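You operate a simulated robot arm through the tools that you are given. There is no shell and no other tool. Be economical: measure what you need, move in short steps, check, and stop when the job is done.

The job below is to be done with a simulated robot arm. You get a single attempt, and the scene is never put back.

TASK
Load mould TWO, lay the spare lid on it and press it once.
Fine: keep clear of the ram; slide the carriage out again; the lid stays on.

Only the result counts: the job must be done as asked and must still hold three seconds after the hand-in. Knocking over, shifting, dropping, spilling or breaking anything else fails it. A push-on lid holds only when it is set on centred and level and pressed home; a screw cap is set on level and turned clockwise until tight.

THE ROBOT
A 7-joint arm with a two-finger parallel gripper, fixed in place. Base frame: the origin is at the foot of the arm, x ahead of it, y to its left, z up. Lengths are in mm, angles in degrees, forces in N, time in s.
Its first joint turns from -66.0 to 66.0 degrees. Payload 2.6 kg.
The tool frame sits at the grasp point between the pads (the TCP): z along the fingers, y along the line on which they close. The tips reach 30 mm beyond it. The gripper opens to 94 mm. The fingers are 28 mm wide and 10 mm thick; the gripper's body (50 by 96 mm) begins 55 mm behind the TCP.
Orientation is that of the tool frame in the base frame, as a unit quaternion [x, y, z, w]. With the fingers straight down and closing along the base's y, the tool's x points along the base's -x, its y along +y and its z along -z.

THE INTERFACE
- The arm moves only by the tool servo_tool. Its argument "increments" is a list of rows, each an object of numbers (a shift or turn left out is 0, a gripper value left out holds the last): "tx", "ty", "tz": the shift along the base's x, y, z in mm; "rx", "ry", "rz": the turn, a rotation vector about the base's x, y, z in degrees; "claw": the finger opening in mm, from 0 to 94. In form: [{"tx": .., "ty": .., "tz": .., "rx": .., "ry": .., "rz": .., "claw": ..}, ...]. A call has 1 to 20 rows; each row is the pose to reach, as a shift and turn from the pose commanded when the call began. A row lasts 0.2 s, in which the tool goes at most 50 mm and 8.6 degrees; a call with a longer step from one row to the next is refused whole, and so is a gripper value outside its range. Where a pose cannot be reached the arm comes as near as it can. A force on the tool above 40 N (or 10 N above the force at the start of the call, whichever is more), or a blocked arm, ends the call early, and 0.2 s more pass. Each finger travels about 72 mm/s and halts on what it meets, pressing with about 26 N; the grip force reading is that of the motor and also rises with nothing between the fingers. The clock runs only during rows and for 0.2 s after the last one: add rows that repeat a pose to give the fingers time. It gives the time, the measured TCP pose, the force on the tool (base axes), the opening and the grip force at its end, in the units of the frame above (readings bear some noise).
- Cameras (640 x 400 px; columns grow to the right, rows downward): "scene" is fixed at [34.5, 430.3, 562.1]; the picture's right is [-0.79, -0.61, 0.00], its down [-0.35, 0.46, -0.82] and it looks along [0.50, -0.65, -0.58] (base axes); focal length 214 px, centre (320, 200). "wrist" rides on the gripper at [-37, 0, -58] in the tool frame; the picture's right is [0.00, -1.00, 0.00], its down [0.97, 0.00, -0.24] and it looks along [0.24, 0.00, 0.97] (tool axes); focal length 218 px, centre (320, 200). There is no depth. A picture from a camera that has moved, and an enlarged one, comes with that camera's place and axes in the base frame and with its lens.
- grab_frame(camera): a new picture of that camera. No time passes.
- inspect(camera, box): a new picture of the part [left, top, right, bottom] of that camera's present view, enlarged. No time passes.
- hand_in(): hands the job in; it is judged then, once.

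Go step by step. Nothing tells you positions but the pictures and the camera data: compare them with the known pose of the tool, close in by small moves and look again before you grip or let go. The budget is 120 turns and 64 pictures, counting those below and the enlarged ones. Unless the task says otherwise, let go and move clear before handing in, and close with one line.

The tools are called after ">>>" by a JSON object that holds its "api" and its "payload". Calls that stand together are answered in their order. servo_tool: Moves the arm, as the interface text tells. Its arguments: {"type":"object","properties":{"increments":{"type":"array","items":{"type":"object","properties":{"tx":{"type":"number"},"ty":{"type":"number"},"tz":{"type":"number"},"rx":{"type":"number"},"ry":{"type":"number"},"rz":{"type":"number"},"claw":{"type":"number"}}}}},"required":["increments"]} The other tools are called the same way: grab_frame (camera) takes a picture; inspect (camera, box) takes an enlarged picture of a part of a camera's view; hand_in () hands the job in.

At the start:

```text
time_s: 0.0
position: [276.1, 104.4, 474.7]
ee_rot: [0.001, 1.0, 0.0, 0.0]
ft_force: [-0.1, -0.1, -0.1]
opening: 94.2
grasp_force: 0.1
```

scene: 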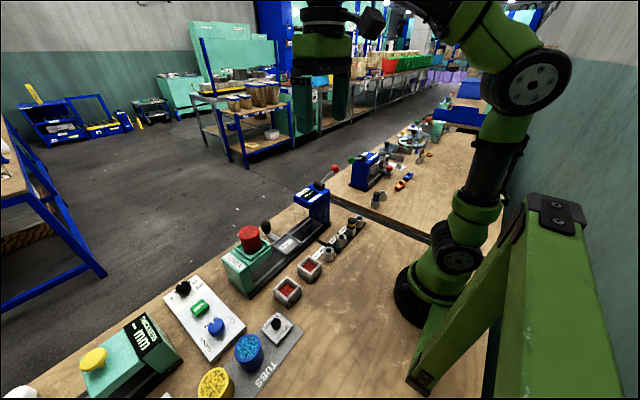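
wrist: 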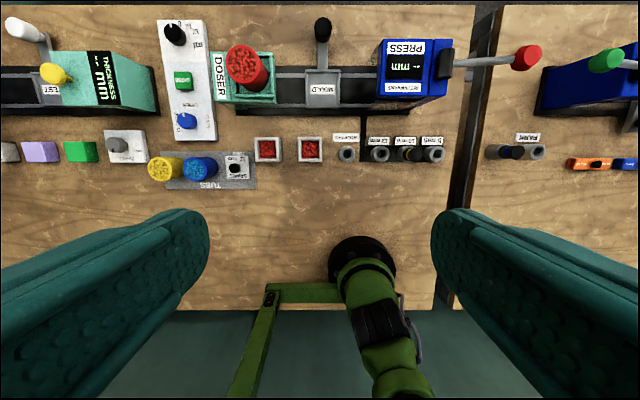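

I see a bench with a doser, a slide carriage labelled MOULD with a black knob, a press with a red lever, moulds in a row and tubes. I'll look closer at the labels.

>>> {"api": "inspect", "payload": {"camera": "wrist", "box": [200, 10, 360, 110]}}

>>> {"api": "inspect", "payload": {"camera": "wrist", "box": [240, 110, 460, 200]}}

>>> {"api": "inspect", "payload": {"camera": "wrist", "box": [360, 20, 560, 120]}}

>>> {"api": "inspect", "payload": {"camera": "scene", "box": [210, 160, 370, 310]}}

>>> {"api": "inspect", "payload": {"camera": "wrist", "box": [90, 10, 260, 200]}}

```text
4.00 times, centred on (280, 60) of wrist
camera zoom: at [313.3, 105.9, 532.8], right [0.0, -1.0, 0.0], down [-0.97, 0.0, 0.24], along [-0.24, 0.0, -0.97], focal length 873 px, centre (480, 760)
```

zoom: 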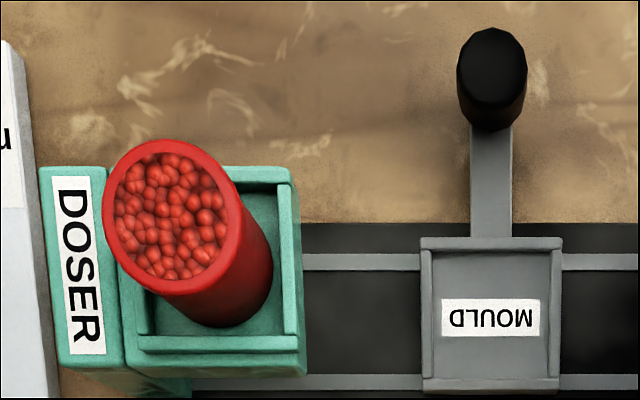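

```text
2.91 times, centred on (350, 155) of wrist
camera zoom: at [313.3, 105.9, 532.8], right [0.0, -1.0, 0.0], down [-0.97, 0.0, 0.24], along [-0.24, 0.0, -0.97], focal length 635 px, centre (233, 331)
```

zoom: 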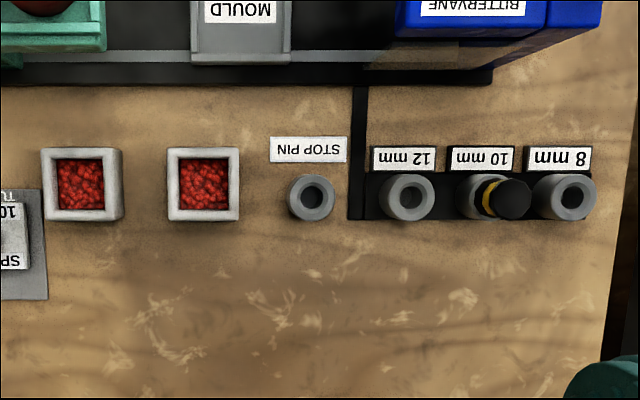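

```text
3.20 times, centred on (460, 70) of wrist
camera zoom: at [313.3, 105.9, 532.8], right [0.0, -1.0, 0.0], down [-0.97, 0.0, 0.24], along [-0.24, 0.0, -0.97], focal length 698 px, centre (-128, 616)
```

zoom: 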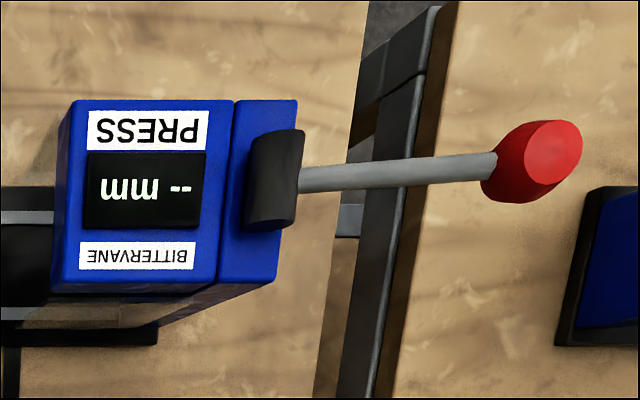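

```text
2.67 times, centred on (290, 235) of scene
camera zoom: at [34.5, 430.3, 562.1], right [-0.79, -0.61, 0.0], down [-0.35, 0.46, -0.82], along [0.5, -0.65, -0.58], focal length 572 px, centre (400, 107)
```

zoom: 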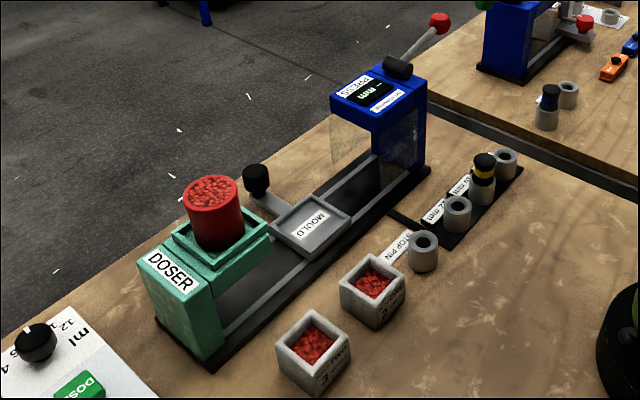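

```text
2.11 times, centred on (175, 105) of wrist
camera zoom: at [313.3, 105.9, 532.8], right [0.0, -1.0, 0.0], down [-0.97, 0.0, 0.24], along [-0.24, 0.0, -0.97], focal length 460 px, centre (625, 400)
```

zoom: 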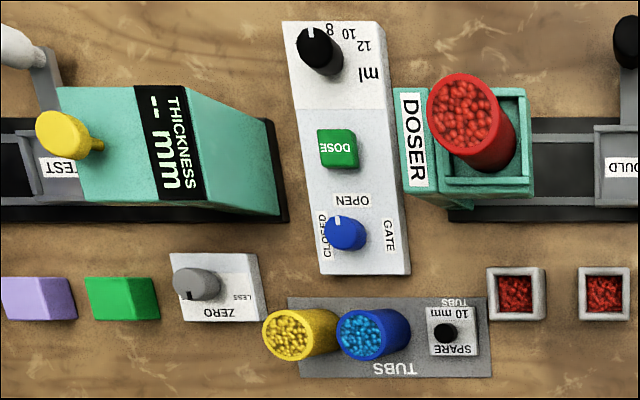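

>>> {"api": "inspect", "payload": {"camera": "scene", "box": [260, 245, 340, 310]}}

>>> {"api": "inspect", "payload": {"camera": "scene", "box": [225, 300, 305, 350]}}

>>> {"api": "inspect", "payload": {"camera": "wrist", "box": [160, 140, 260, 195]}}

>>> {"api": "inspect", "payload": {"camera": "scene", "box": [290, 150, 370, 250]}}

```text
6.15 times, centred on (300, 278) of scene
camera zoom: at [34.5, 430.3, 562.1], right [-0.79, -0.61, 0.0], down [-0.35, 0.46, -0.82], along [0.5, -0.65, -0.58], focal length 1320 px, centre (443, -277)
```

zoom: 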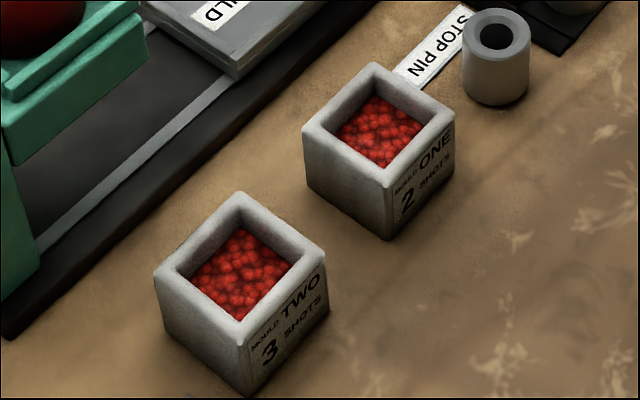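

```text
8.00 times, centred on (265, 325) of scene
camera zoom: at [34.5, 430.3, 562.1], right [-0.79, -0.61, 0.0], down [-0.35, 0.46, -0.82], along [0.5, -0.65, -0.58], focal length 1716 px, centre (760, -800)
```

zoom: 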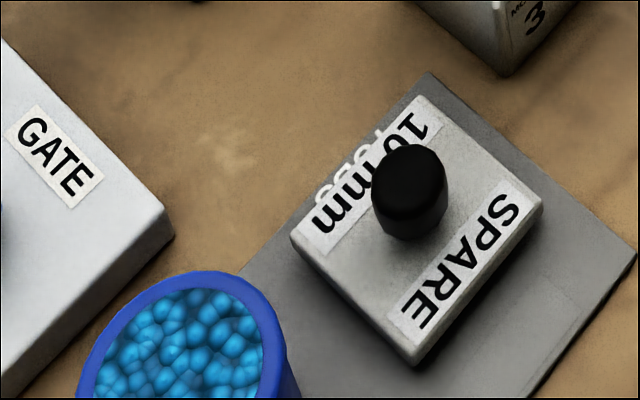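

```text
6.40 times, centred on (210, 168) of wrist
camera zoom: at [313.3, 105.9, 532.8], right [0.0, -1.0, 0.0], down [-0.97, 0.0, 0.24], along [-0.24, 0.0, -0.97], focal length 1397 px, centre (1024, 408)
```

zoom: 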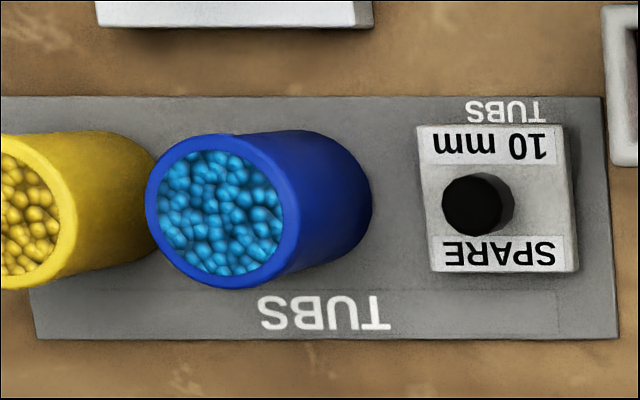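

```text
4.00 times, centred on (330, 200) of scene
camera zoom: at [34.5, 430.3, 562.1], right [-0.79, -0.61, 0.0], down [-0.35, 0.46, -0.82], along [0.5, -0.65, -0.58], focal length 858 px, centre (280, 200)
```

zoom: 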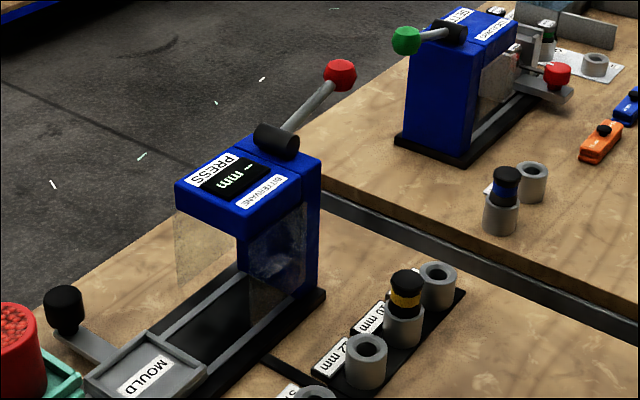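

The surface measured by triangulating the two views is near z≈0 (not −420), so I'll rely on the pictures. Mould TWO is about (303, 225); the carriage is about (431, 106). I'll go down for a closer look.

>>> {"api": "servo_tool", "payload": {"increments": [{"tx": 0, "ty": 20, "tz": -40}, {"tx": 0, "ty": 45, "tz": -80}, {"tx": 0, "ty": 70, "tz": -120}, {"tx": 0, "ty": 95, "tz": -160}, {"tx": 0, "ty": 120, "tz": -195}, {"tx": 0, "ty": 120, "tz": -225}, {"tx": 0, "ty": 120, "tz": -225}]}}

>>> {"api": "grab_frame", "payload": {"camera": "wrist"}}

>>> {"api": "grab_frame", "payload": {"camera": "scene"}}

```text
time_s: 1.6
position: [276.4, 225.3, 251.8]
ee_rot: [0.0, 1.0, -0.001, 0.0]
ft_force: [0.0, 0.1, -0.2]
opening: 94.2
grasp_force: 0.0
```

```text
52 pictures are left
camera wrist: at [313.6, 225.6, 308.7], right [0.0, -1.0, 0.0], down [-0.97, 0.0, 0.24], along [-0.24, 0.0, -0.97], focal length 218 px, centre (320, 200)
```

wrist: 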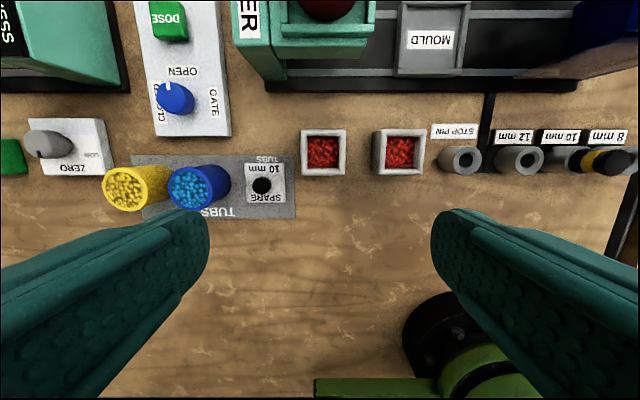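

```text
51 pictures are left
```

scene: 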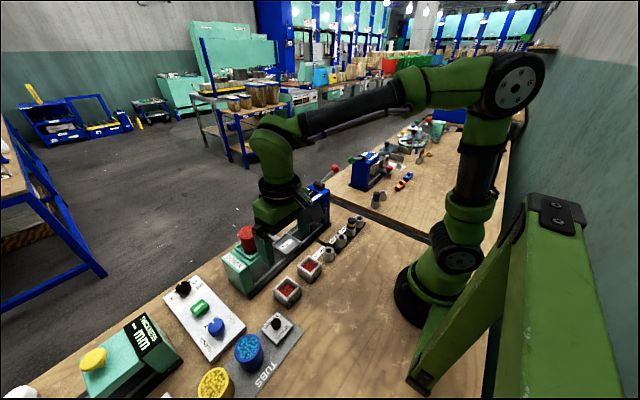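

Mould TWO is about (306, 222), spare lid about (263, 299), carriage about (432, 97). I'll look at the carriage from above.

>>> {"api": "servo_tool", "payload": {"increments": [{"tx": 30, "ty": -35}, {"tx": 60, "ty": -70}, {"tx": 90, "ty": -105}, {"tx": 120, "ty": -125}, {"tx": 134, "ty": -125}, {"tx": 134, "ty": -125}]}}

>>> {"api": "grab_frame", "payload": {"camera": "wrist"}}

```text
time_s: 3.0
position: [412.5, 100.1, 250.0]
ee_rot: [-0.001, 1.0, 0.001, 0.0]
ft_force: [0.3, -0.7, -0.6]
opening: 93.8
grasp_force: 0.0
```

```text
50 pictures are left
camera wrist: at [448.9, 100.5, 307.9], right [0.0, -1.0, 0.0], down [-0.97, 0.0, 0.24], along [-0.24, 0.0, -0.97], focal length 218 px, centre (320, 200)
```

wrist: 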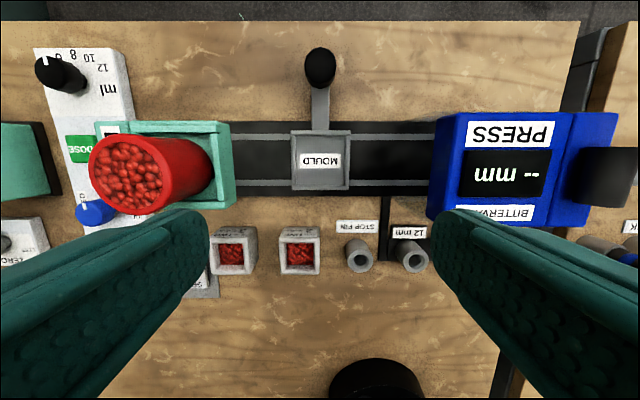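

The tray centre is about (432, 100) with a rim near z≈31; the mould tops are near z≈32 and the table near 0. Now I'll hover above mould TWO.

>>> {"api": "servo_tool", "payload": {"increments": [{"tx": -35, "ty": 35}, {"tx": -70, "ty": 70}, {"tx": -106, "ty": 105}, {"tx": -106, "ty": 122, "tz": -30}, {"tx": -106, "ty": 122, "tz": -70}, {"tx": -106, "ty": 122, "tz": -110}, {"tx": -106, "ty": 122, "tz": -130}, {"tx": -106, "ty": 122, "tz": -130}]}}

>>> {"api": "grab_frame", "payload": {"camera": "wrist"}}

```text
refused: row 3 steps farther than a row can; nothing moved
```

```text
49 pictures are left
camera wrist: at [448.9, 100.5, 307.9], right [0.0, -1.0, 0.0], down [-0.97, 0.0, 0.24], along [-0.24, 0.0, -0.97], focal length 218 px, centre (320, 200)
```

wrist: 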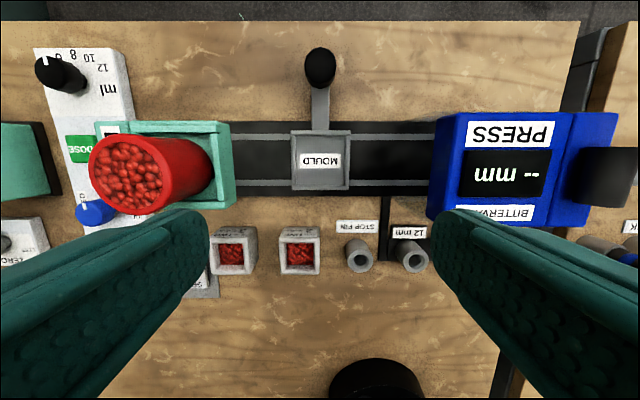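

One step was too long and the call was refused; I'll resend it with smaller steps.

>>> {"api": "servo_tool", "payload": {"increments": [{"tx": -30, "ty": 32}, {"tx": -60, "ty": 64}, {"tx": -90, "ty": 95}, {"tx": -106, "ty": 122, "tz": -20}, {"tx": -106, "ty": 122, "tz": -60}, {"tx": -106, "ty": 122, "tz": -100}, {"tx": -106, "ty": 122, "tz": -130}, {"tx": -106, "ty": 122, "tz": -130}, {"tx": -106, "ty": 122, "tz": -130}]}}

>>> {"api": "grab_frame", "payload": {"camera": "wrist"}}

```text
time_s: 5.0
position: [302.0, 221.6, 120.9]
ee_rot: [0.001, 1.0, -0.001, 0.0]
ft_force: [-0.4, -0.1, -0.7]
opening: 93.8
grasp_force: 0.1
```

```text
48 pictures are left
camera wrist: at [340.8, 223.2, 178.5], right [0.0, -1.0, 0.0], down [-0.97, 0.0, 0.24], along [-0.24, 0.0, -0.97], focal length 218 px, centre (320, 200)
```

wrist: 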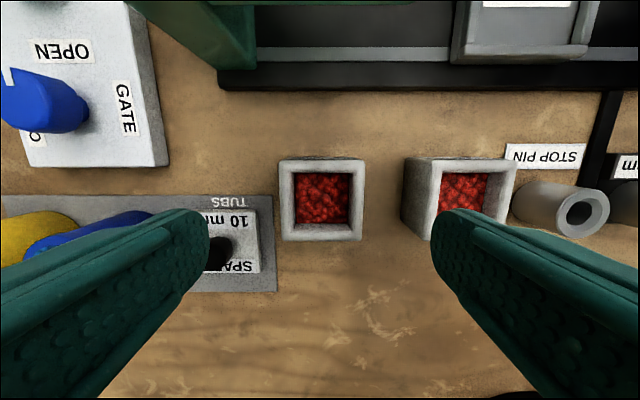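

Mould TWO is centred under the tool (303, 222), about 57 mm wide. I'll narrow the fingers to clear the lid and mould ONE, then descend and check.

>>> {"api": "servo_tool", "payload": {"increments": [{"ty": -1.5, "claw": 70}, {"ty": -1.5, "claw": 70}, {"ty": -1.5, "tz": -25, "claw": 70}, {"ty": -1.5, "tz": -45, "claw": 70}, {"ty": -1.5, "tz": -60, "claw": 70}, {"ty": -1.5, "tz": -60, "claw": 70}]}}

>>> {"api": "grab_frame", "payload": {"camera": "wrist"}}

>>> {"api": "inspect", "payload": {"camera": "scene", "box": [240, 230, 340, 320]}}

```text
time_s: 6.4
position: [304.8, 220.6, 56.6]
ee_rot: [0.001, 1.0, 0.0, 0.0]
ft_force: [0.3, -0.5, -0.3]
opening: 70.2
grasp_force: 0.0
```

```text
47 pictures are left
camera wrist: at [341.7, 221.6, 116.2], right [0.0, -1.0, 0.0], down [-0.97, 0.0, 0.24], along [-0.24, 0.0, -0.97], focal length 218 px, centre (320, 200)
```

wrist: 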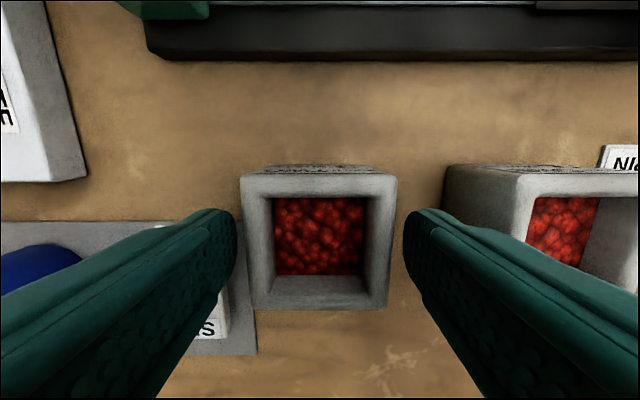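

```text
4.44 times, centred on (290, 275) of scene
camera zoom: at [34.5, 430.3, 562.1], right [-0.79, -0.61, 0.0], down [-0.35, 0.46, -0.82], along [0.5, -0.65, -0.58], focal length 953 px, centre (453, -133)
```

zoom: 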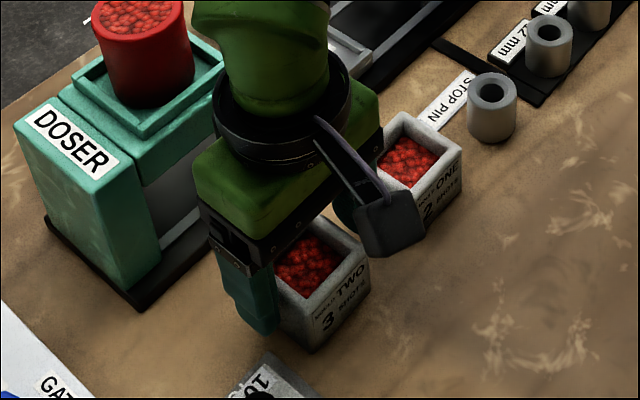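

The mould sits centred between the fingers with its top near z≈38. I'll go down 13 more and grip.

>>> {"api": "servo_tool", "payload": {"increments": [{"tz": -13}, {"tz": -13}, {"tz": -13, "claw": 50}, {"tz": -13, "claw": 50}, {"tz": -13, "claw": 50}]}}

>>> {"api": "servo_tool", "payload": {"increments": [{"tz": 6}, {"tz": 12}, {"tz": 12}]}}

>>> {"api": "grab_frame", "payload": {"camera": "wrist"}}

>>> {"api": "inspect", "payload": {"camera": "scene", "box": [240, 230, 340, 320]}}

```text
time_s: 7.6
position: [305.9, 221.4, 45.8]
ee_rot: [0.0, 1.0, 0.0, 0.0]
ft_force: [0.0, 1.0, 0.7]
opening: 58.2
grasp_force: 26.1
```

```text
time_s: 8.4
position: [304.5, 220.6, 58.4]
ee_rot: [0.0, 1.0, 0.0, 0.0]
ft_force: [-0.1, 0.0, -2.2]
opening: 58.1
grasp_force: 26.4
```

```text
45 pictures are left
camera wrist: at [342.1, 221.4, 115.9], right [0.0, -1.0, 0.0], down [-0.97, 0.0, 0.24], along [-0.24, 0.0, -0.97], focal length 218 px, centre (320, 200)
```

wrist: 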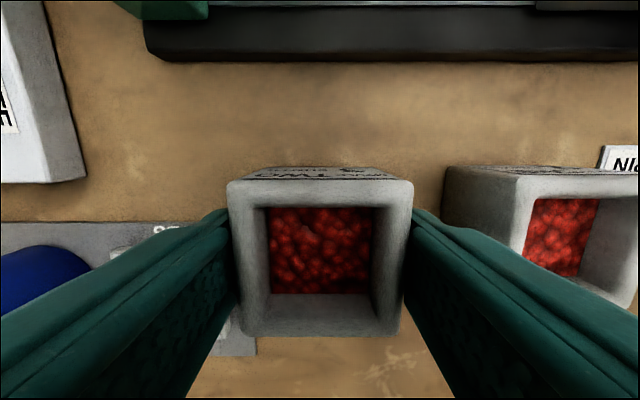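

```text
4.44 times, centred on (290, 275) of scene
camera zoom: at [34.5, 430.3, 562.1], right [-0.79, -0.61, 0.0], down [-0.35, 0.46, -0.82], along [0.5, -0.65, -0.58], focal length 953 px, centre (453, -133)
```

zoom: 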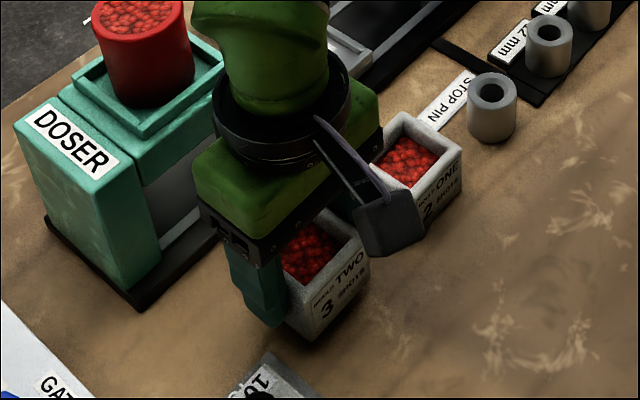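

The mould is held and lifted cleanly. I'll raise it, cross in y, then move out over the tray and look.

>>> {"api": "servo_tool", "payload": {"increments": [{"tz": 30}, {"tz": 60}, {"tz": 65, "ty": -35}, {"tz": 65, "ty": -75}, {"tz": 65, "ty": -115}, {"tz": 65, "ty": -120, "tx": 35}, {"tz": 65, "ty": -120, "tx": 75}, {"tz": 65, "ty": -120, "tx": 110}, {"tz": 65, "ty": -120, "tx": 129}, {"tz": 65, "ty": -120, "tx": 129}, {"tz": 65, "ty": -120, "tx": 129}]}}

>>> {"api": "grab_frame", "payload": {"camera": "wrist"}}

>>> {"api": "inspect", "payload": {"camera": "scene", "box": [240, 190, 340, 290]}}

```text
time_s: 10.8
position: [434.4, 100.9, 124.0]
ee_rot: [0.001, 1.0, -0.001, 0.0]
ft_force: [-0.3, -0.1, -2.0]
opening: 58.4
grasp_force: 25.9
```

```text
43 pictures are left
camera wrist: at [471.6, 101.2, 180.6], right [0.0, -1.0, 0.0], down [-0.97, 0.0, 0.24], along [-0.24, 0.0, -0.97], focal length 218 px, centre (320, 200)
```

wrist: 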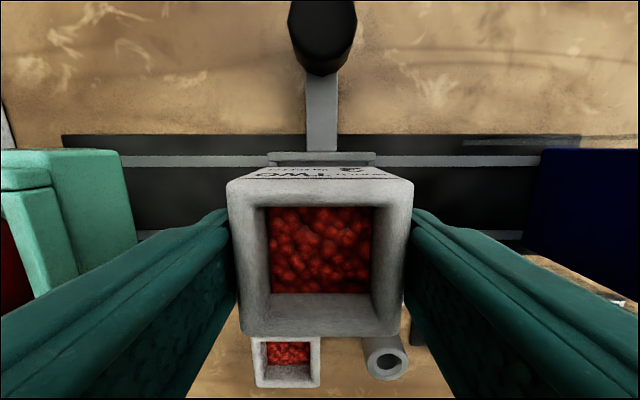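

```text
4.00 times, centred on (290, 240) of scene
camera zoom: at [34.5, 430.3, 562.1], right [-0.79, -0.61, 0.0], down [-0.35, 0.46, -0.82], along [0.5, -0.65, -0.58], focal length 858 px, centre (440, 40)
```

zoom: 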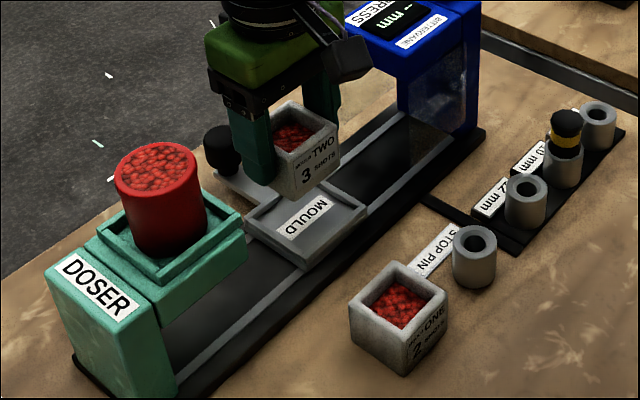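

The mould is nearly over the tray; I'll shift −0.8 in both x and y, lower to just above the rim and check.

>>> {"api": "servo_tool", "payload": {"increments": [{"tx": -0.8, "ty": -0.8, "tz": -20}, {"tx": -0.8, "ty": -0.8, "tz": -38}, {"tx": -0.8, "ty": -0.8, "tz": -38}, {"tx": -0.8, "ty": -0.8, "tz": -38}]}}

>>> {"api": "grab_frame", "payload": {"camera": "wrist"}}

>>> {"api": "inspect", "payload": {"camera": "scene", "box": [260, 210, 330, 260]}}

```text
time_s: 11.8
position: [432.6, 100.2, 85.8]
ee_rot: [0.001, 1.0, 0.0, 0.0]
ft_force: [0.0, -0.2, -2.3]
opening: 58.1
grasp_force: 25.8
```

```text
41 pictures are left
camera wrist: at [469.5, 100.3, 143.1], right [0.0, -1.0, 0.0], down [-0.97, 0.0, 0.24], along [-0.24, 0.0, -0.97], focal length 218 px, centre (320, 200)
```

wrist: 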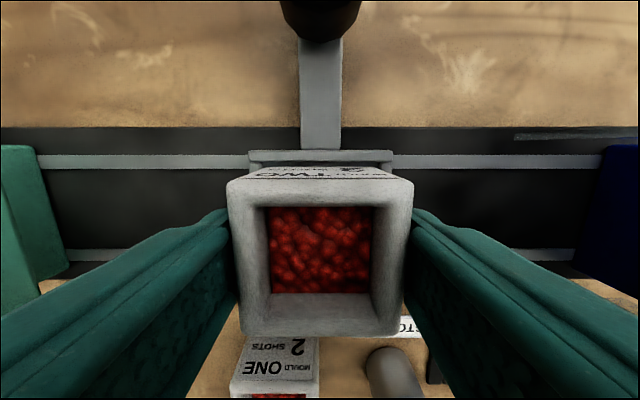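

```text
8.00 times, centred on (295, 235) of scene
camera zoom: at [34.5, 430.3, 562.1], right [-0.79, -0.61, 0.0], down [-0.35, 0.46, -0.82], along [0.5, -0.65, -0.58], focal length 1716 px, centre (520, -80)
```

zoom: 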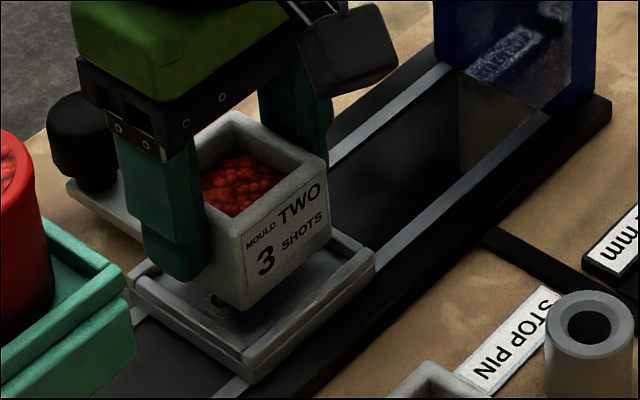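

Tray and mould line up within about a millimetre. I'll lower gently and watch the force.

>>> {"api": "servo_tool", "payload": {"increments": [{"tz": -4}, {"tz": -8}, {"tz": -10}, {"tz": -10}]}}

>>> {"api": "inspect", "payload": {"camera": "scene", "box": [260, 210, 330, 260]}}

```text
time_s: 12.8
position: [431.7, 99.2, 75.5]
ee_rot: [-0.001, 1.0, 0.0, -0.001]
ft_force: [-0.9, 0.3, -2.1]
opening: 58.3
grasp_force: 26.3
```

```text
8.00 times, centred on (295, 235) of scene
camera zoom: at [34.5, 430.3, 562.1], right [-0.79, -0.61, 0.0], down [-0.35, 0.46, -0.82], along [0.5, -0.65, -0.58], focal length 1716 px, centre (520, -80)
```

zoom: 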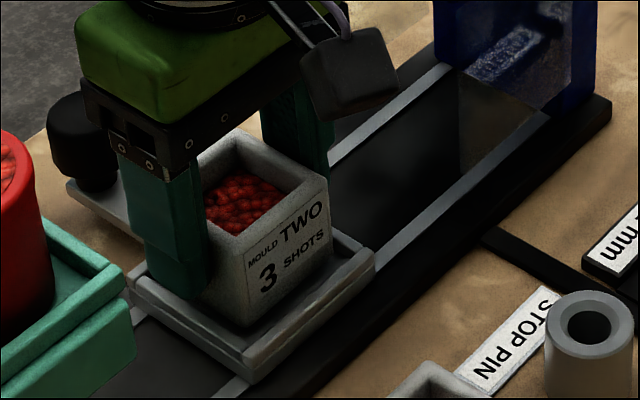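

>>> {"api": "servo_tool", "payload": {"increments": [{"tz": -2}, {"tz": -4}, {"tz": -6}, {"tz": -6}]}}

>>> {"api": "inspect", "payload": {"camera": "scene", "box": [260, 210, 330, 260]}}

```text
time_s: 13.8
position: [432.6, 99.7, 69.3]
ee_rot: [0.0, 1.0, 0.0, 0.0]
ft_force: [-0.3, -0.1, -0.6]
opening: 58.2
grasp_force: 26.0
```

```text
8.00 times, centred on (295, 235) of scene
camera zoom: at [34.5, 430.3, 562.1], right [-0.79, -0.61, 0.0], down [-0.35, 0.46, -0.82], along [0.5, -0.65, -0.58], focal length 1716 px, centre (520, -80)
```

zoom: 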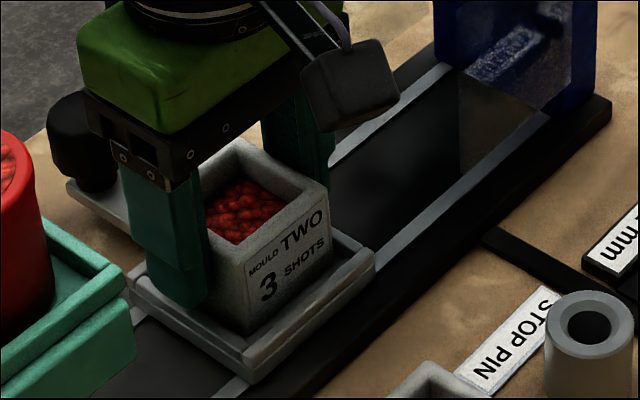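

>>> {"api": "servo_tool", "payload": {"increments": [{"tz": -1}, {"tz": -2}, {"tz": -2}]}}

```text
time_s: 14.6
position: [433.5, 100.0, 70.4]
ee_rot: [0.0, 1.0, 0.001, 0.002]
ft_force: [-4.9, 0.1, 19.2]
opening: 58.2
grasp_force: 25.7
```

>>> {"api": "grab_frame", "payload": {"camera": "wrist"}}

>>> {"api": "inspect", "payload": {"camera": "scene", "box": [275, 225, 315, 260]}}

```text
37 pictures are left
camera wrist: at [470.3, 100.5, 127.0], right [0.0, -1.0, 0.0], down [-0.97, 0.0, 0.24], along [-0.24, 0.0, -0.97], focal length 218 px, centre (320, 200)
```

wrist: 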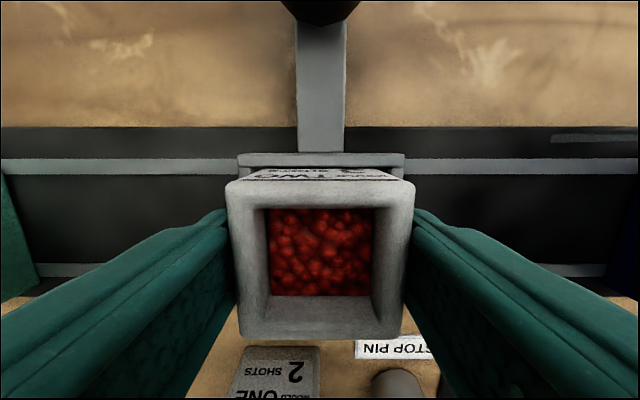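

```text
11.43 times, centred on (295, 242) of scene
camera zoom: at [34.4, 430.3, 562.1], right [-0.79, -0.61, 0.0], down [-0.35, 0.46, -0.82], along [0.5, -0.65, -0.58], focal length 2451 px, centre (606, -286)
```

zoom: 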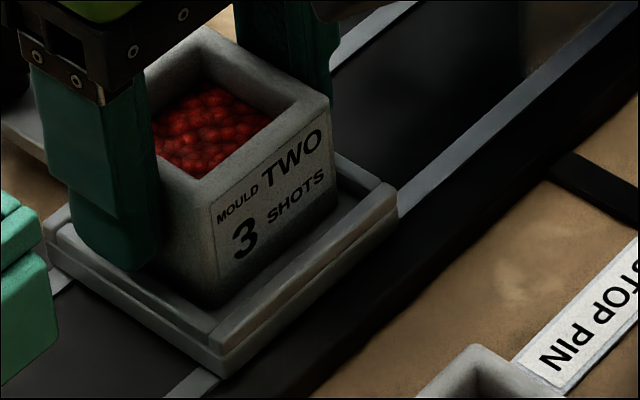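

Contact at z≈69–70. To tell floor from rim, I'll raise slightly, shift −1.5 in x, and lower again to compare the height.

>>> {"api": "servo_tool", "payload": {"increments": [{"tz": 2.5}, {"tz": 2.5, "tx": -1.5}, {"tz": 2.5, "tx": -1.5}, {"tz": 1, "tx": -1.5}, {"tz": 0, "tx": -1.5}, {"tz": -1, "tx": -1.5}, {"tz": -1, "tx": -1.5}]}}

>>> {"api": "inspect", "payload": {"camera": "wrist", "box": [220, 130, 420, 230]}}

```text
time_s: 16.2
position: [431.8, 100.6, 68.1]
ee_rot: [0.001, 1.0, 0.001, 0.001]
ft_force: [-4.1, -0.2, 20.4]
opening: 58.4
grasp_force: 25.6
```

```text
3.20 times, centred on (320, 180) of wrist
camera zoom: at [468.6, 100.8, 126.2], right [0.0, -1.0, 0.0], down [-0.97, 0.0, 0.24], along [-0.24, 0.0, -0.97], focal length 698 px, centre (320, 264)
```

zoom: 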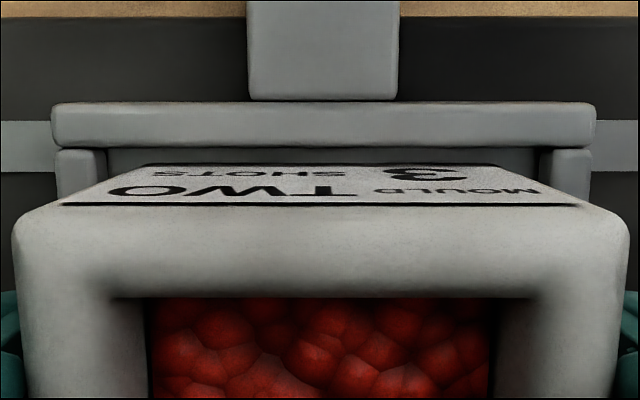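

The mould base now shows a small gap to the back rim, so it's inside the tray. I'll ease the pressure and release.

>>> {"api": "servo_tool", "payload": {"increments": [{"tz": 1.5, "tx": 0.5}, {"tz": 1.5, "tx": 0.5}, {"tz": 1.5, "tx": 0.5, "claw": 66}, {"tz": 1.5, "tx": 0.5, "claw": 74}, {"tz": 1.5, "tx": 0.5, "claw": 74}]}}

>>> {"api": "servo_tool", "payload": {"increments": [{"tz": 15}, {"tz": 40}, {"tz": 75}, {"tz": 75}]}}

>>> {"api": "grab_frame", "payload": {"camera": "wrist"}}

>>> {"api": "inspect", "payload": {"camera": "scene", "box": [260, 210, 330, 260]}}

```text
time_s: 17.4
position: [430.8, 100.4, 67.8]
ee_rot: [0.0, 1.0, 0.0, 0.0]
ft_force: [-0.1, 0.0, -0.6]
opening: 74.0
grasp_force: 0.0
```

```text
time_s: 18.4
position: [430.9, 99.0, 143.5]
ee_rot: [0.001, 1.0, 0.0, 0.0]
ft_force: [0.4, 0.4, 0.8]
opening: 74.1
grasp_force: 0.0
```

```text
34 pictures are left
camera wrist: at [468.9, 100.2, 201.4], right [0.0, -1.0, 0.0], down [-0.97, 0.0, 0.24], along [-0.24, 0.0, -0.97], focal length 218 px, centre (320, 200)
```

wrist: 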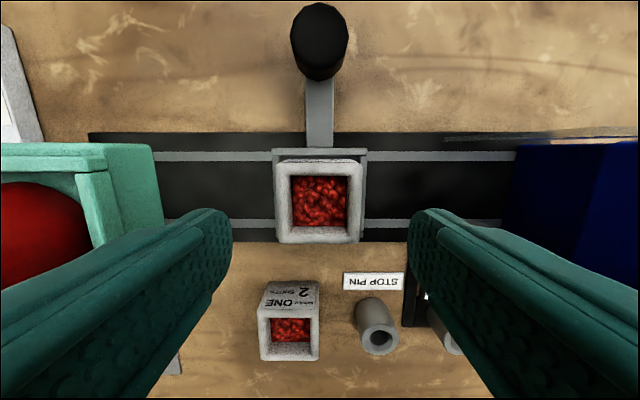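

```text
8.00 times, centred on (295, 235) of scene
camera zoom: at [34.5, 430.3, 562.1], right [-0.79, -0.61, 0.0], down [-0.35, 0.46, -0.82], along [0.5, -0.65, -0.58], focal length 1716 px, centre (520, -80)
```

zoom: 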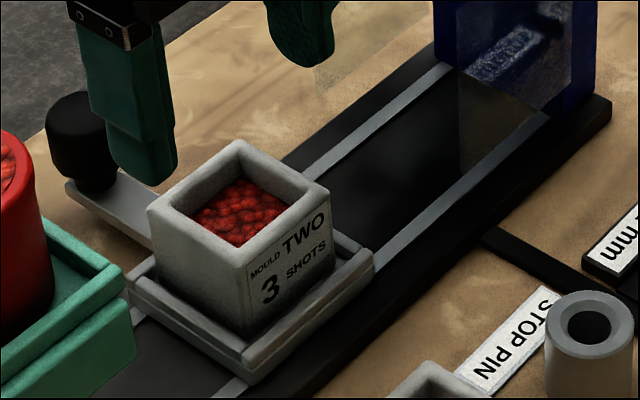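

Mould TWO is seated in the carriage. Next, the spare lid: I'll retreat in x, then move over the lid and look.

>>> {"api": "servo_tool", "payload": {"increments": [{"tx": -45}, {"tx": -90}, {"tx": -130, "ty": 15}, {"tx": -155, "ty": 50}, {"tx": -167, "ty": 95}, {"tx": -167, "ty": 140}, {"tx": -167, "ty": 180}, {"tx": -167, "ty": 198}, {"tx": -167, "ty": 198}, {"tx": -167, "ty": 198}]}}

>>> {"api": "grab_frame", "payload": {"camera": "wrist"}}

>>> {"api": "inspect", "payload": {"camera": "scene", "box": [230, 290, 310, 360]}}

```text
time_s: 20.6
position: [265.5, 297.8, 143.3]
ee_rot: [0.001, 1.0, 0.0, 0.0]
ft_force: [-0.4, -0.5, 0.0]
opening: 74.1
grasp_force: 0.1
```

```text
32 pictures are left
camera wrist: at [302.5, 298.0, 202.1], right [0.0, -1.0, 0.0], down [-0.97, 0.0, 0.24], along [-0.24, 0.0, -0.97], focal length 218 px, centre (320, 200)
```

wrist: 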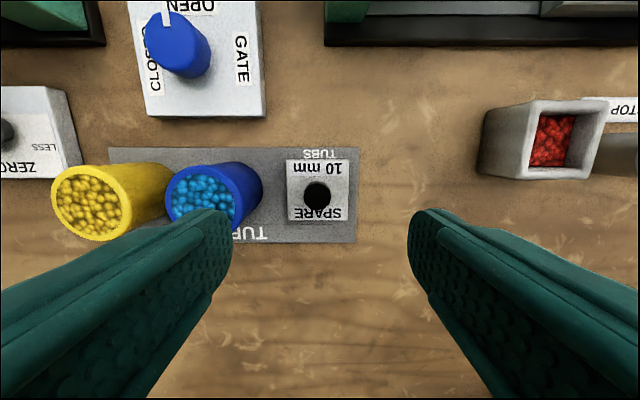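

```text
5.71 times, centred on (270, 325) of scene
camera zoom: at [34.5, 430.3, 562.1], right [-0.79, -0.61, 0.0], down [-0.35, 0.46, -0.82], along [0.5, -0.65, -0.58], focal length 1226 px, centre (606, -514)
```

zoom: 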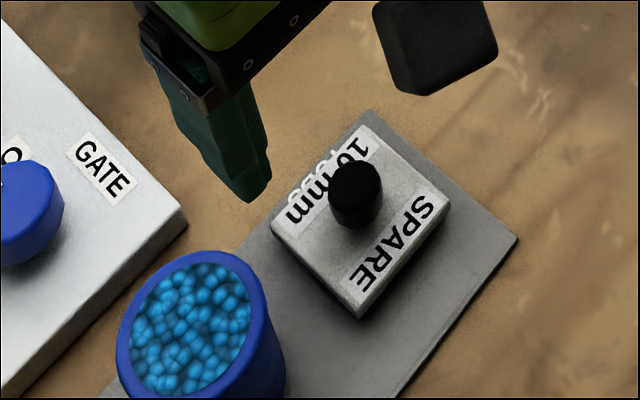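

The lid is centred near (263, 300), its knob about 21 mm wide. I'll narrow the fingers, correct and descend for a check.

>>> {"api": "servo_tool", "payload": {"increments": [{"tx": -2.3, "ty": 2.2, "claw": 45}, {"tx": -2.3, "ty": 2.2, "tz": -20, "claw": 45}, {"tx": -2.3, "ty": 2.2, "tz": -40, "claw": 45}, {"tx": -2.3, "ty": 2.2, "tz": -60, "claw": 45}, {"tx": -2.3, "ty": 2.2, "tz": -72, "claw": 45}, {"tx": -2.3, "ty": 2.2, "tz": -72, "claw": 45}]}}

>>> {"api": "grab_frame", "payload": {"camera": "wrist"}}

>>> {"api": "inspect", "payload": {"camera": "scene", "box": [230, 290, 310, 360]}}

```text
time_s: 22.0
position: [260.3, 299.1, 73.0]
ee_rot: [0.0, 1.0, -0.001, 0.0]
ft_force: [0.3, 0.8, 0.3]
opening: 45.0
grasp_force: 0.1
```

```text
30 pictures are left
camera wrist: at [298.0, 299.7, 130.3], right [0.0, -1.0, 0.0], down [-0.97, 0.0, 0.24], along [-0.24, 0.0, -0.97], focal length 218 px, centre (320, 200)
```

wrist: 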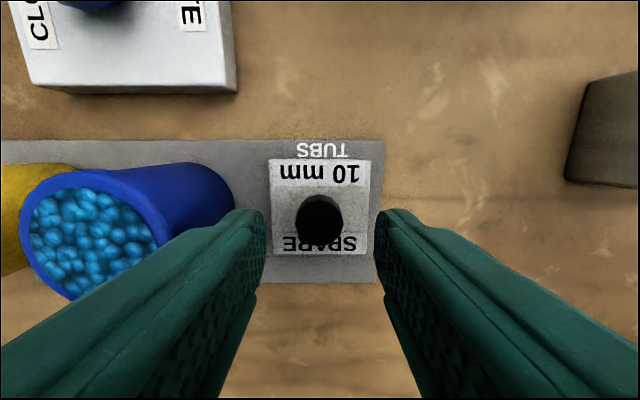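

```text
5.71 times, centred on (270, 325) of scene
camera zoom: at [34.5, 430.3, 562.1], right [-0.79, -0.61, 0.0], down [-0.35, 0.46, -0.82], along [0.5, -0.65, -0.58], focal length 1226 px, centre (606, -514)
```

zoom: 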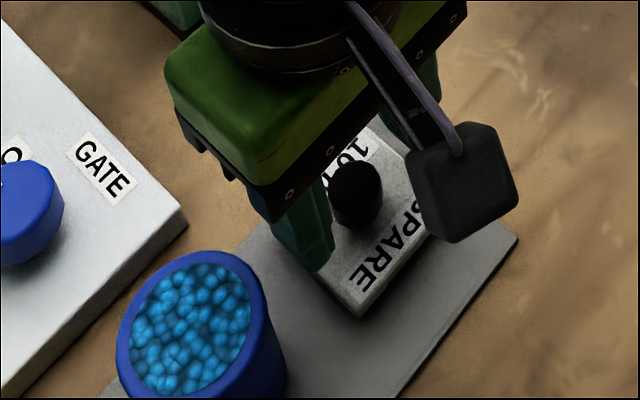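

>>> {"api": "inspect", "payload": {"camera": "wrist", "box": [260, 140, 390, 270]}}

```text
3.08 times, centred on (325, 205) of wrist
camera zoom: at [298.0, 299.7, 130.3], right [0.0, -1.0, 0.0], down [-0.97, 0.0, 0.24], along [-0.24, 0.0, -0.97], focal length 672 px, centre (305, 185)
```

zoom: 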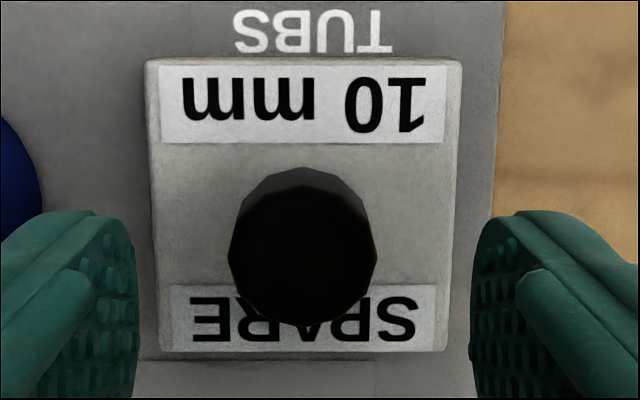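

The knob is centred in y and about 2 mm ahead in x. I'll correct, go down 26 and grip the knob.

>>> {"api": "servo_tool", "payload": {"increments": [{"tx": 2, "ty": 0.3, "tz": -12}, {"tx": 2, "ty": 0.3, "tz": -26}, {"tx": 2, "ty": 0.3, "tz": -26}, {"tx": 2, "ty": 0.3, "tz": -26, "claw": 14}, {"tx": 2, "ty": 0.3, "tz": -26, "claw": 14}, {"tx": 2, "ty": 0.3, "tz": -26, "claw": 14}]}}

>>> {"api": "servo_tool", "payload": {"increments": [{"tz": 10}, {"tz": 30}, {"tz": 60}, {"tz": 95}, {"tz": 95}]}}

>>> {"api": "grab_frame", "payload": {"camera": "wrist"}}

>>> {"api": "inspect", "payload": {"camera": "scene", "box": [210, 230, 330, 350]}}

```text
time_s: 23.4
position: [265.6, 300.7, 46.7]
ee_rot: [0.001, 1.0, 0.002, 0.001]
ft_force: [-0.5, -9.7, 32.9]
opening: 23.2
grasp_force: 8.4
```

```text
time_s: 24.6
position: [262.7, 300.0, 141.3]
ee_rot: [-0.001, 1.0, 0.0, 0.0]
ft_force: [-0.3, -0.8, -0.6]
opening: 20.9
grasp_force: 26.0
```

```text
27 pictures are left
camera wrist: at [301.9, 299.9, 199.2], right [0.0, -1.0, 0.0], down [-0.97, 0.0, 0.24], along [-0.24, 0.0, -0.97], focal length 218 px, centre (320, 200)
```

wrist: 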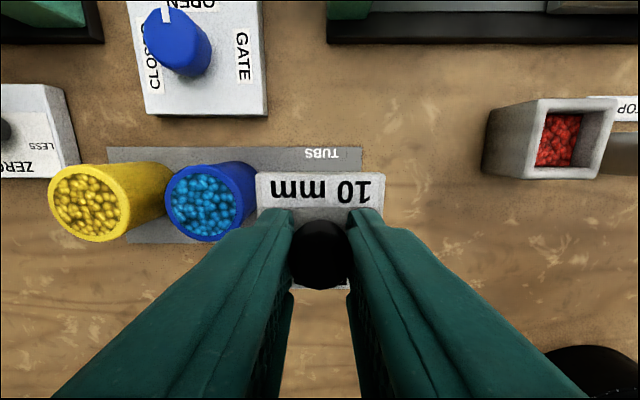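

```text
3.33 times, centred on (270, 290) of scene
camera zoom: at [34.5, 430.3, 562.1], right [-0.79, -0.61, 0.0], down [-0.35, 0.46, -0.82], along [0.5, -0.65, -0.58], focal length 715 px, centre (487, -100)
```

zoom: 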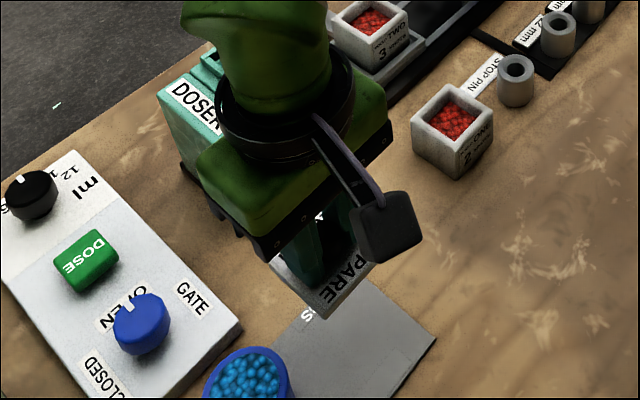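

The lid is held (the tips touched the plate on the way down). I'll check how it sits in the grip.

>>> {"api": "inspect", "payload": {"camera": "wrist", "box": [240, 160, 400, 320]}}

>>> {"api": "inspect", "payload": {"camera": "scene", "box": [280, 290, 330, 330]}}

```text
2.50 times, centred on (320, 240) of wrist
camera zoom: at [301.9, 299.9, 199.2], right [0.0, -1.0, 0.0], down [-0.97, 0.0, 0.24], along [-0.24, 0.0, -0.97], focal length 546 px, centre (320, 100)
```

zoom: 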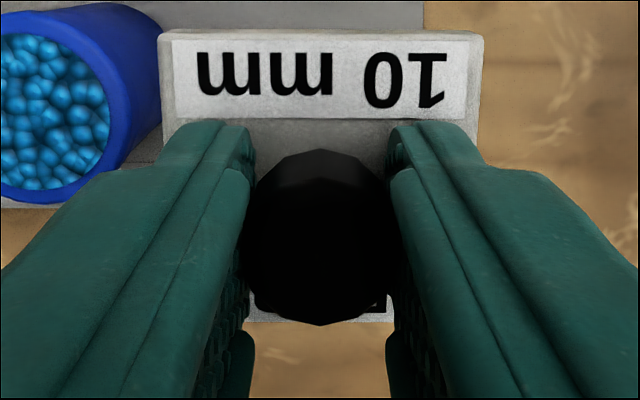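

```text
10.00 times, centred on (305, 310) of scene
camera zoom: at [34.5, 430.3, 562.1], right [-0.79, -0.61, 0.0], down [-0.35, 0.46, -0.82], along [0.5, -0.65, -0.58], focal length 2145 px, centre (470, -900)
```

zoom: 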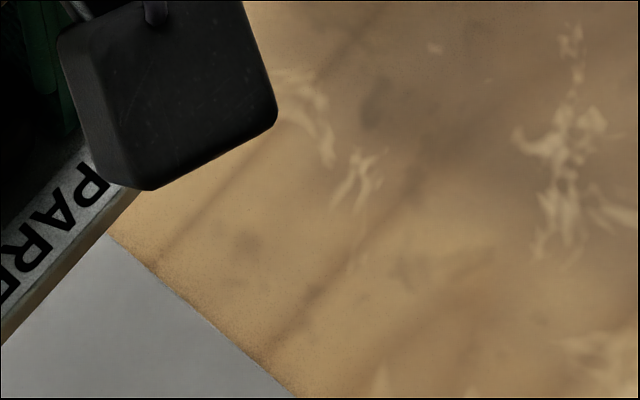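

The lid hangs level. I'll carry it back along the same path to above the mould and compare.

>>> {"api": "servo_tool", "payload": {"increments": [{"ty": -40}, {"ty": -85}, {"ty": -125}, {"ty": -165, "tx": 10}, {"ty": -190, "tx": 40}, {"ty": -200.2, "tx": 80}, {"ty": -200.2, "tx": 120}, {"ty": -200.2, "tx": 150}, {"ty": -200.2, "tx": 168.9}, {"ty": -200.2, "tx": 168.9}, {"ty": -200.2, "tx": 168.9}]}}

>>> {"api": "inspect", "payload": {"camera": "wrist", "box": [220, 120, 420, 320]}}

>>> {"api": "inspect", "payload": {"camera": "scene", "box": [250, 180, 330, 260]}}

```text
time_s: 27.0
position: [431.7, 101.4, 140.7]
ee_rot: [0.001, 1.0, 0.0, -0.001]
ft_force: [0.2, 0.0, -0.6]
opening: 20.9
grasp_force: 26.2
```

```text
2.00 times, centred on (320, 220) of wrist
camera zoom: at [470.1, 101.9, 198.7], right [0.0, -1.0, 0.0], down [-0.97, 0.0, 0.24], along [-0.24, 0.0, -0.97], focal length 436 px, centre (320, 160)
```

zoom: 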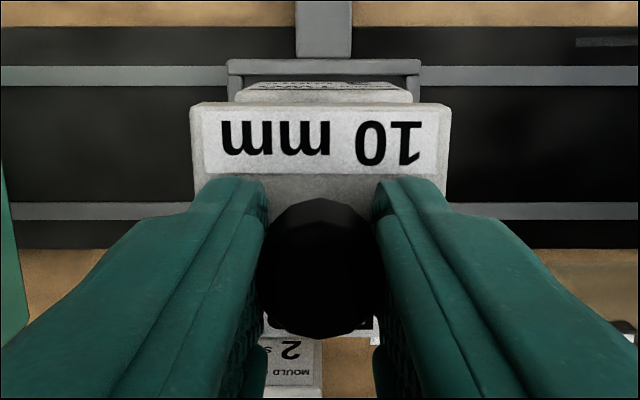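

```text
5.00 times, centred on (290, 220) of scene
camera zoom: at [34.5, 430.3, 562.1], right [-0.79, -0.61, 0.0], down [-0.35, 0.46, -0.82], along [0.5, -0.65, -0.58], focal length 1072 px, centre (470, 100)
```

zoom: 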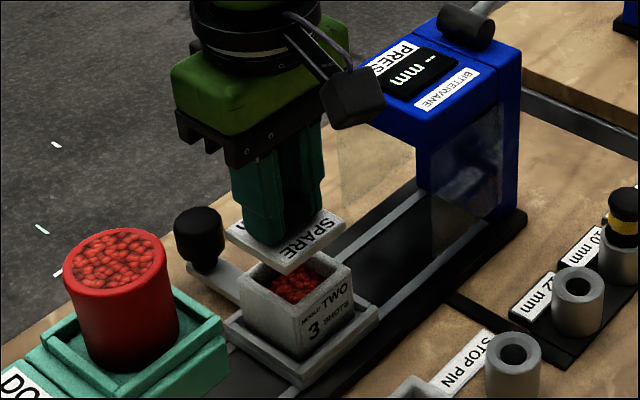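

The lid is about 36 mm above the mould and nearly aligned. I'll shift −0.7, −0.8 and lower 27.

>>> {"api": "servo_tool", "payload": {"increments": [{"tx": -0.7, "ty": -0.8, "tz": -14}, {"tx": -0.7, "ty": -0.8, "tz": -27}, {"tx": -0.7, "ty": -0.8, "tz": -27}, {"tx": -0.7, "ty": -0.8, "tz": -27}]}}

>>> {"api": "inspect", "payload": {"camera": "wrist", "box": [220, 120, 420, 320]}}

>>> {"api": "inspect", "payload": {"camera": "scene", "box": [265, 210, 325, 260]}}

```text
time_s: 28.0
position: [432.1, 101.3, 113.7]
ee_rot: [0.002, 1.0, 0.0, 0.0]
ft_force: [-1.0, -0.1, -0.8]
opening: 21.0
grasp_force: 26.0
```

```text
2.00 times, centred on (320, 220) of wrist
camera zoom: at [469.8, 100.4, 171.7], right [0.0, -1.0, 0.0], down [-0.97, 0.0, 0.24], along [-0.24, 0.0, -0.97], focal length 436 px, centre (320, 160)
```

zoom: 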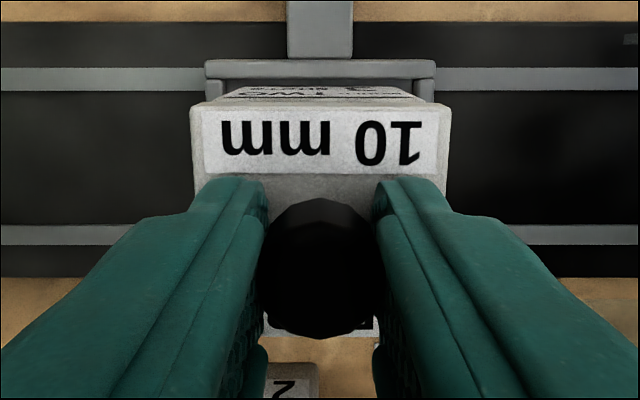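

```text
8.00 times, centred on (295, 235) of scene
camera zoom: at [34.5, 430.3, 562.1], right [-0.79, -0.61, 0.0], down [-0.35, 0.46, -0.82], along [0.5, -0.65, -0.58], focal length 1716 px, centre (520, -80)
```

zoom: 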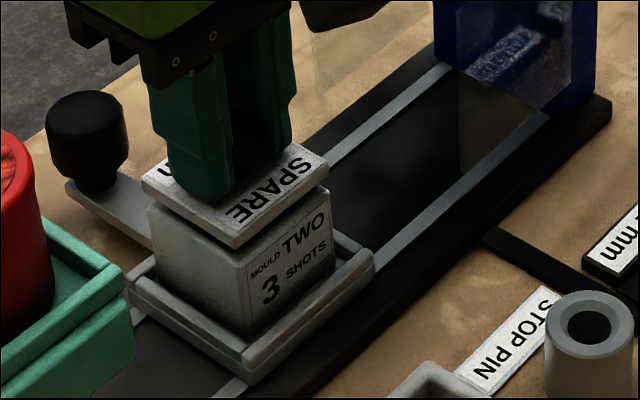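

>>> {"api": "servo_tool", "payload": {"increments": [{"tx": -1.3, "tz": -3}, {"tx": -1.3, "tz": -6}, {"tx": -1.3, "tz": -6}]}}

>>> {"api": "inspect", "payload": {"camera": "scene", "box": [273, 215, 313, 255]}}

>>> {"api": "inspect", "payload": {"camera": "wrist", "box": [250, 140, 390, 210]}}

```text
time_s: 28.8
position: [430.6, 101.0, 108.4]
ee_rot: [0.0, 1.0, 0.0, -0.001]
ft_force: [0.3, 0.0, -0.7]
opening: 20.8
grasp_force: 25.7
```

```text
10.00 times, centred on (293, 235) of scene
camera zoom: at [34.5, 430.3, 562.1], right [-0.79, -0.61, 0.0], down [-0.35, 0.46, -0.82], along [0.5, -0.65, -0.58], focal length 2145 px, centre (590, -150)
```

zoom: 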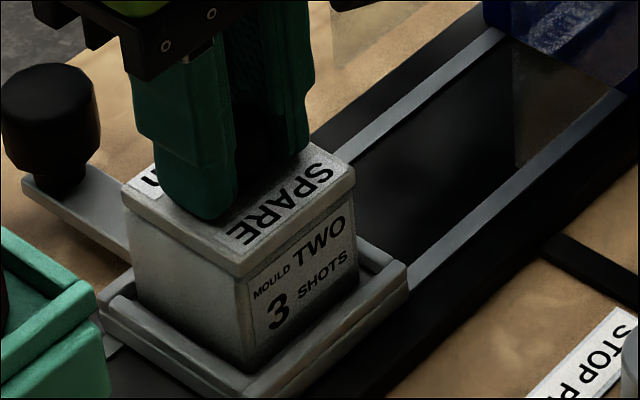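

```text
4.57 times, centred on (320, 175) of wrist
camera zoom: at [468.5, 100.5, 165.5], right [0.0, -1.0, 0.0], down [-0.97, 0.0, 0.24], along [-0.24, 0.0, -0.97], focal length 998 px, centre (320, 314)
```

zoom: 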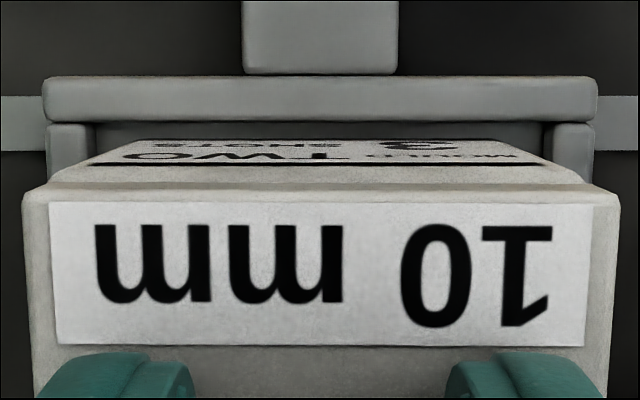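

The lid is a few mm above the rim, still slightly toward +x. I'll trim and lower gently.

>>> {"api": "servo_tool", "payload": {"increments": [{"tx": -1.2, "ty": -0.4}, {"tx": -1.2, "ty": -0.4, "tz": -1}, {"tx": -1.2, "ty": -0.4, "tz": -2}, {"tx": -1.2, "ty": -0.4, "tz": -2}]}}

>>> {"api": "inspect", "payload": {"camera": "scene", "box": [273, 215, 313, 255]}}

```text
time_s: 29.8
position: [430.2, 100.1, 106.9]
ee_rot: [0.001, 1.0, 0.001, 0.0]
ft_force: [-7.2, -1.0, 21.2]
opening: 21.1
grasp_force: 26.1
```

```text
10.00 times, centred on (293, 235) of scene
camera zoom: at [34.4, 430.3, 562.1], right [-0.79, -0.61, 0.0], down [-0.35, 0.46, -0.82], along [0.5, -0.65, -0.58], focal length 2145 px, centre (590, -150)
```

zoom: 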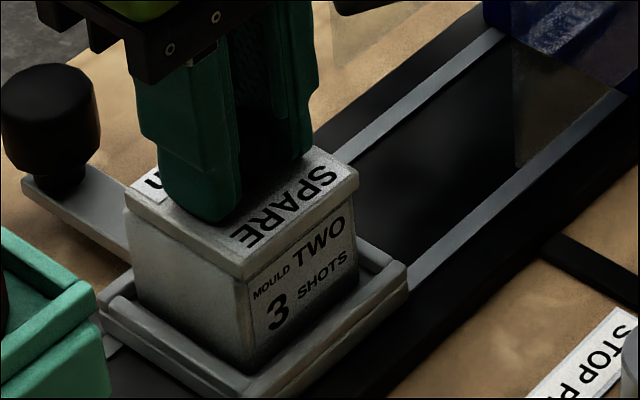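

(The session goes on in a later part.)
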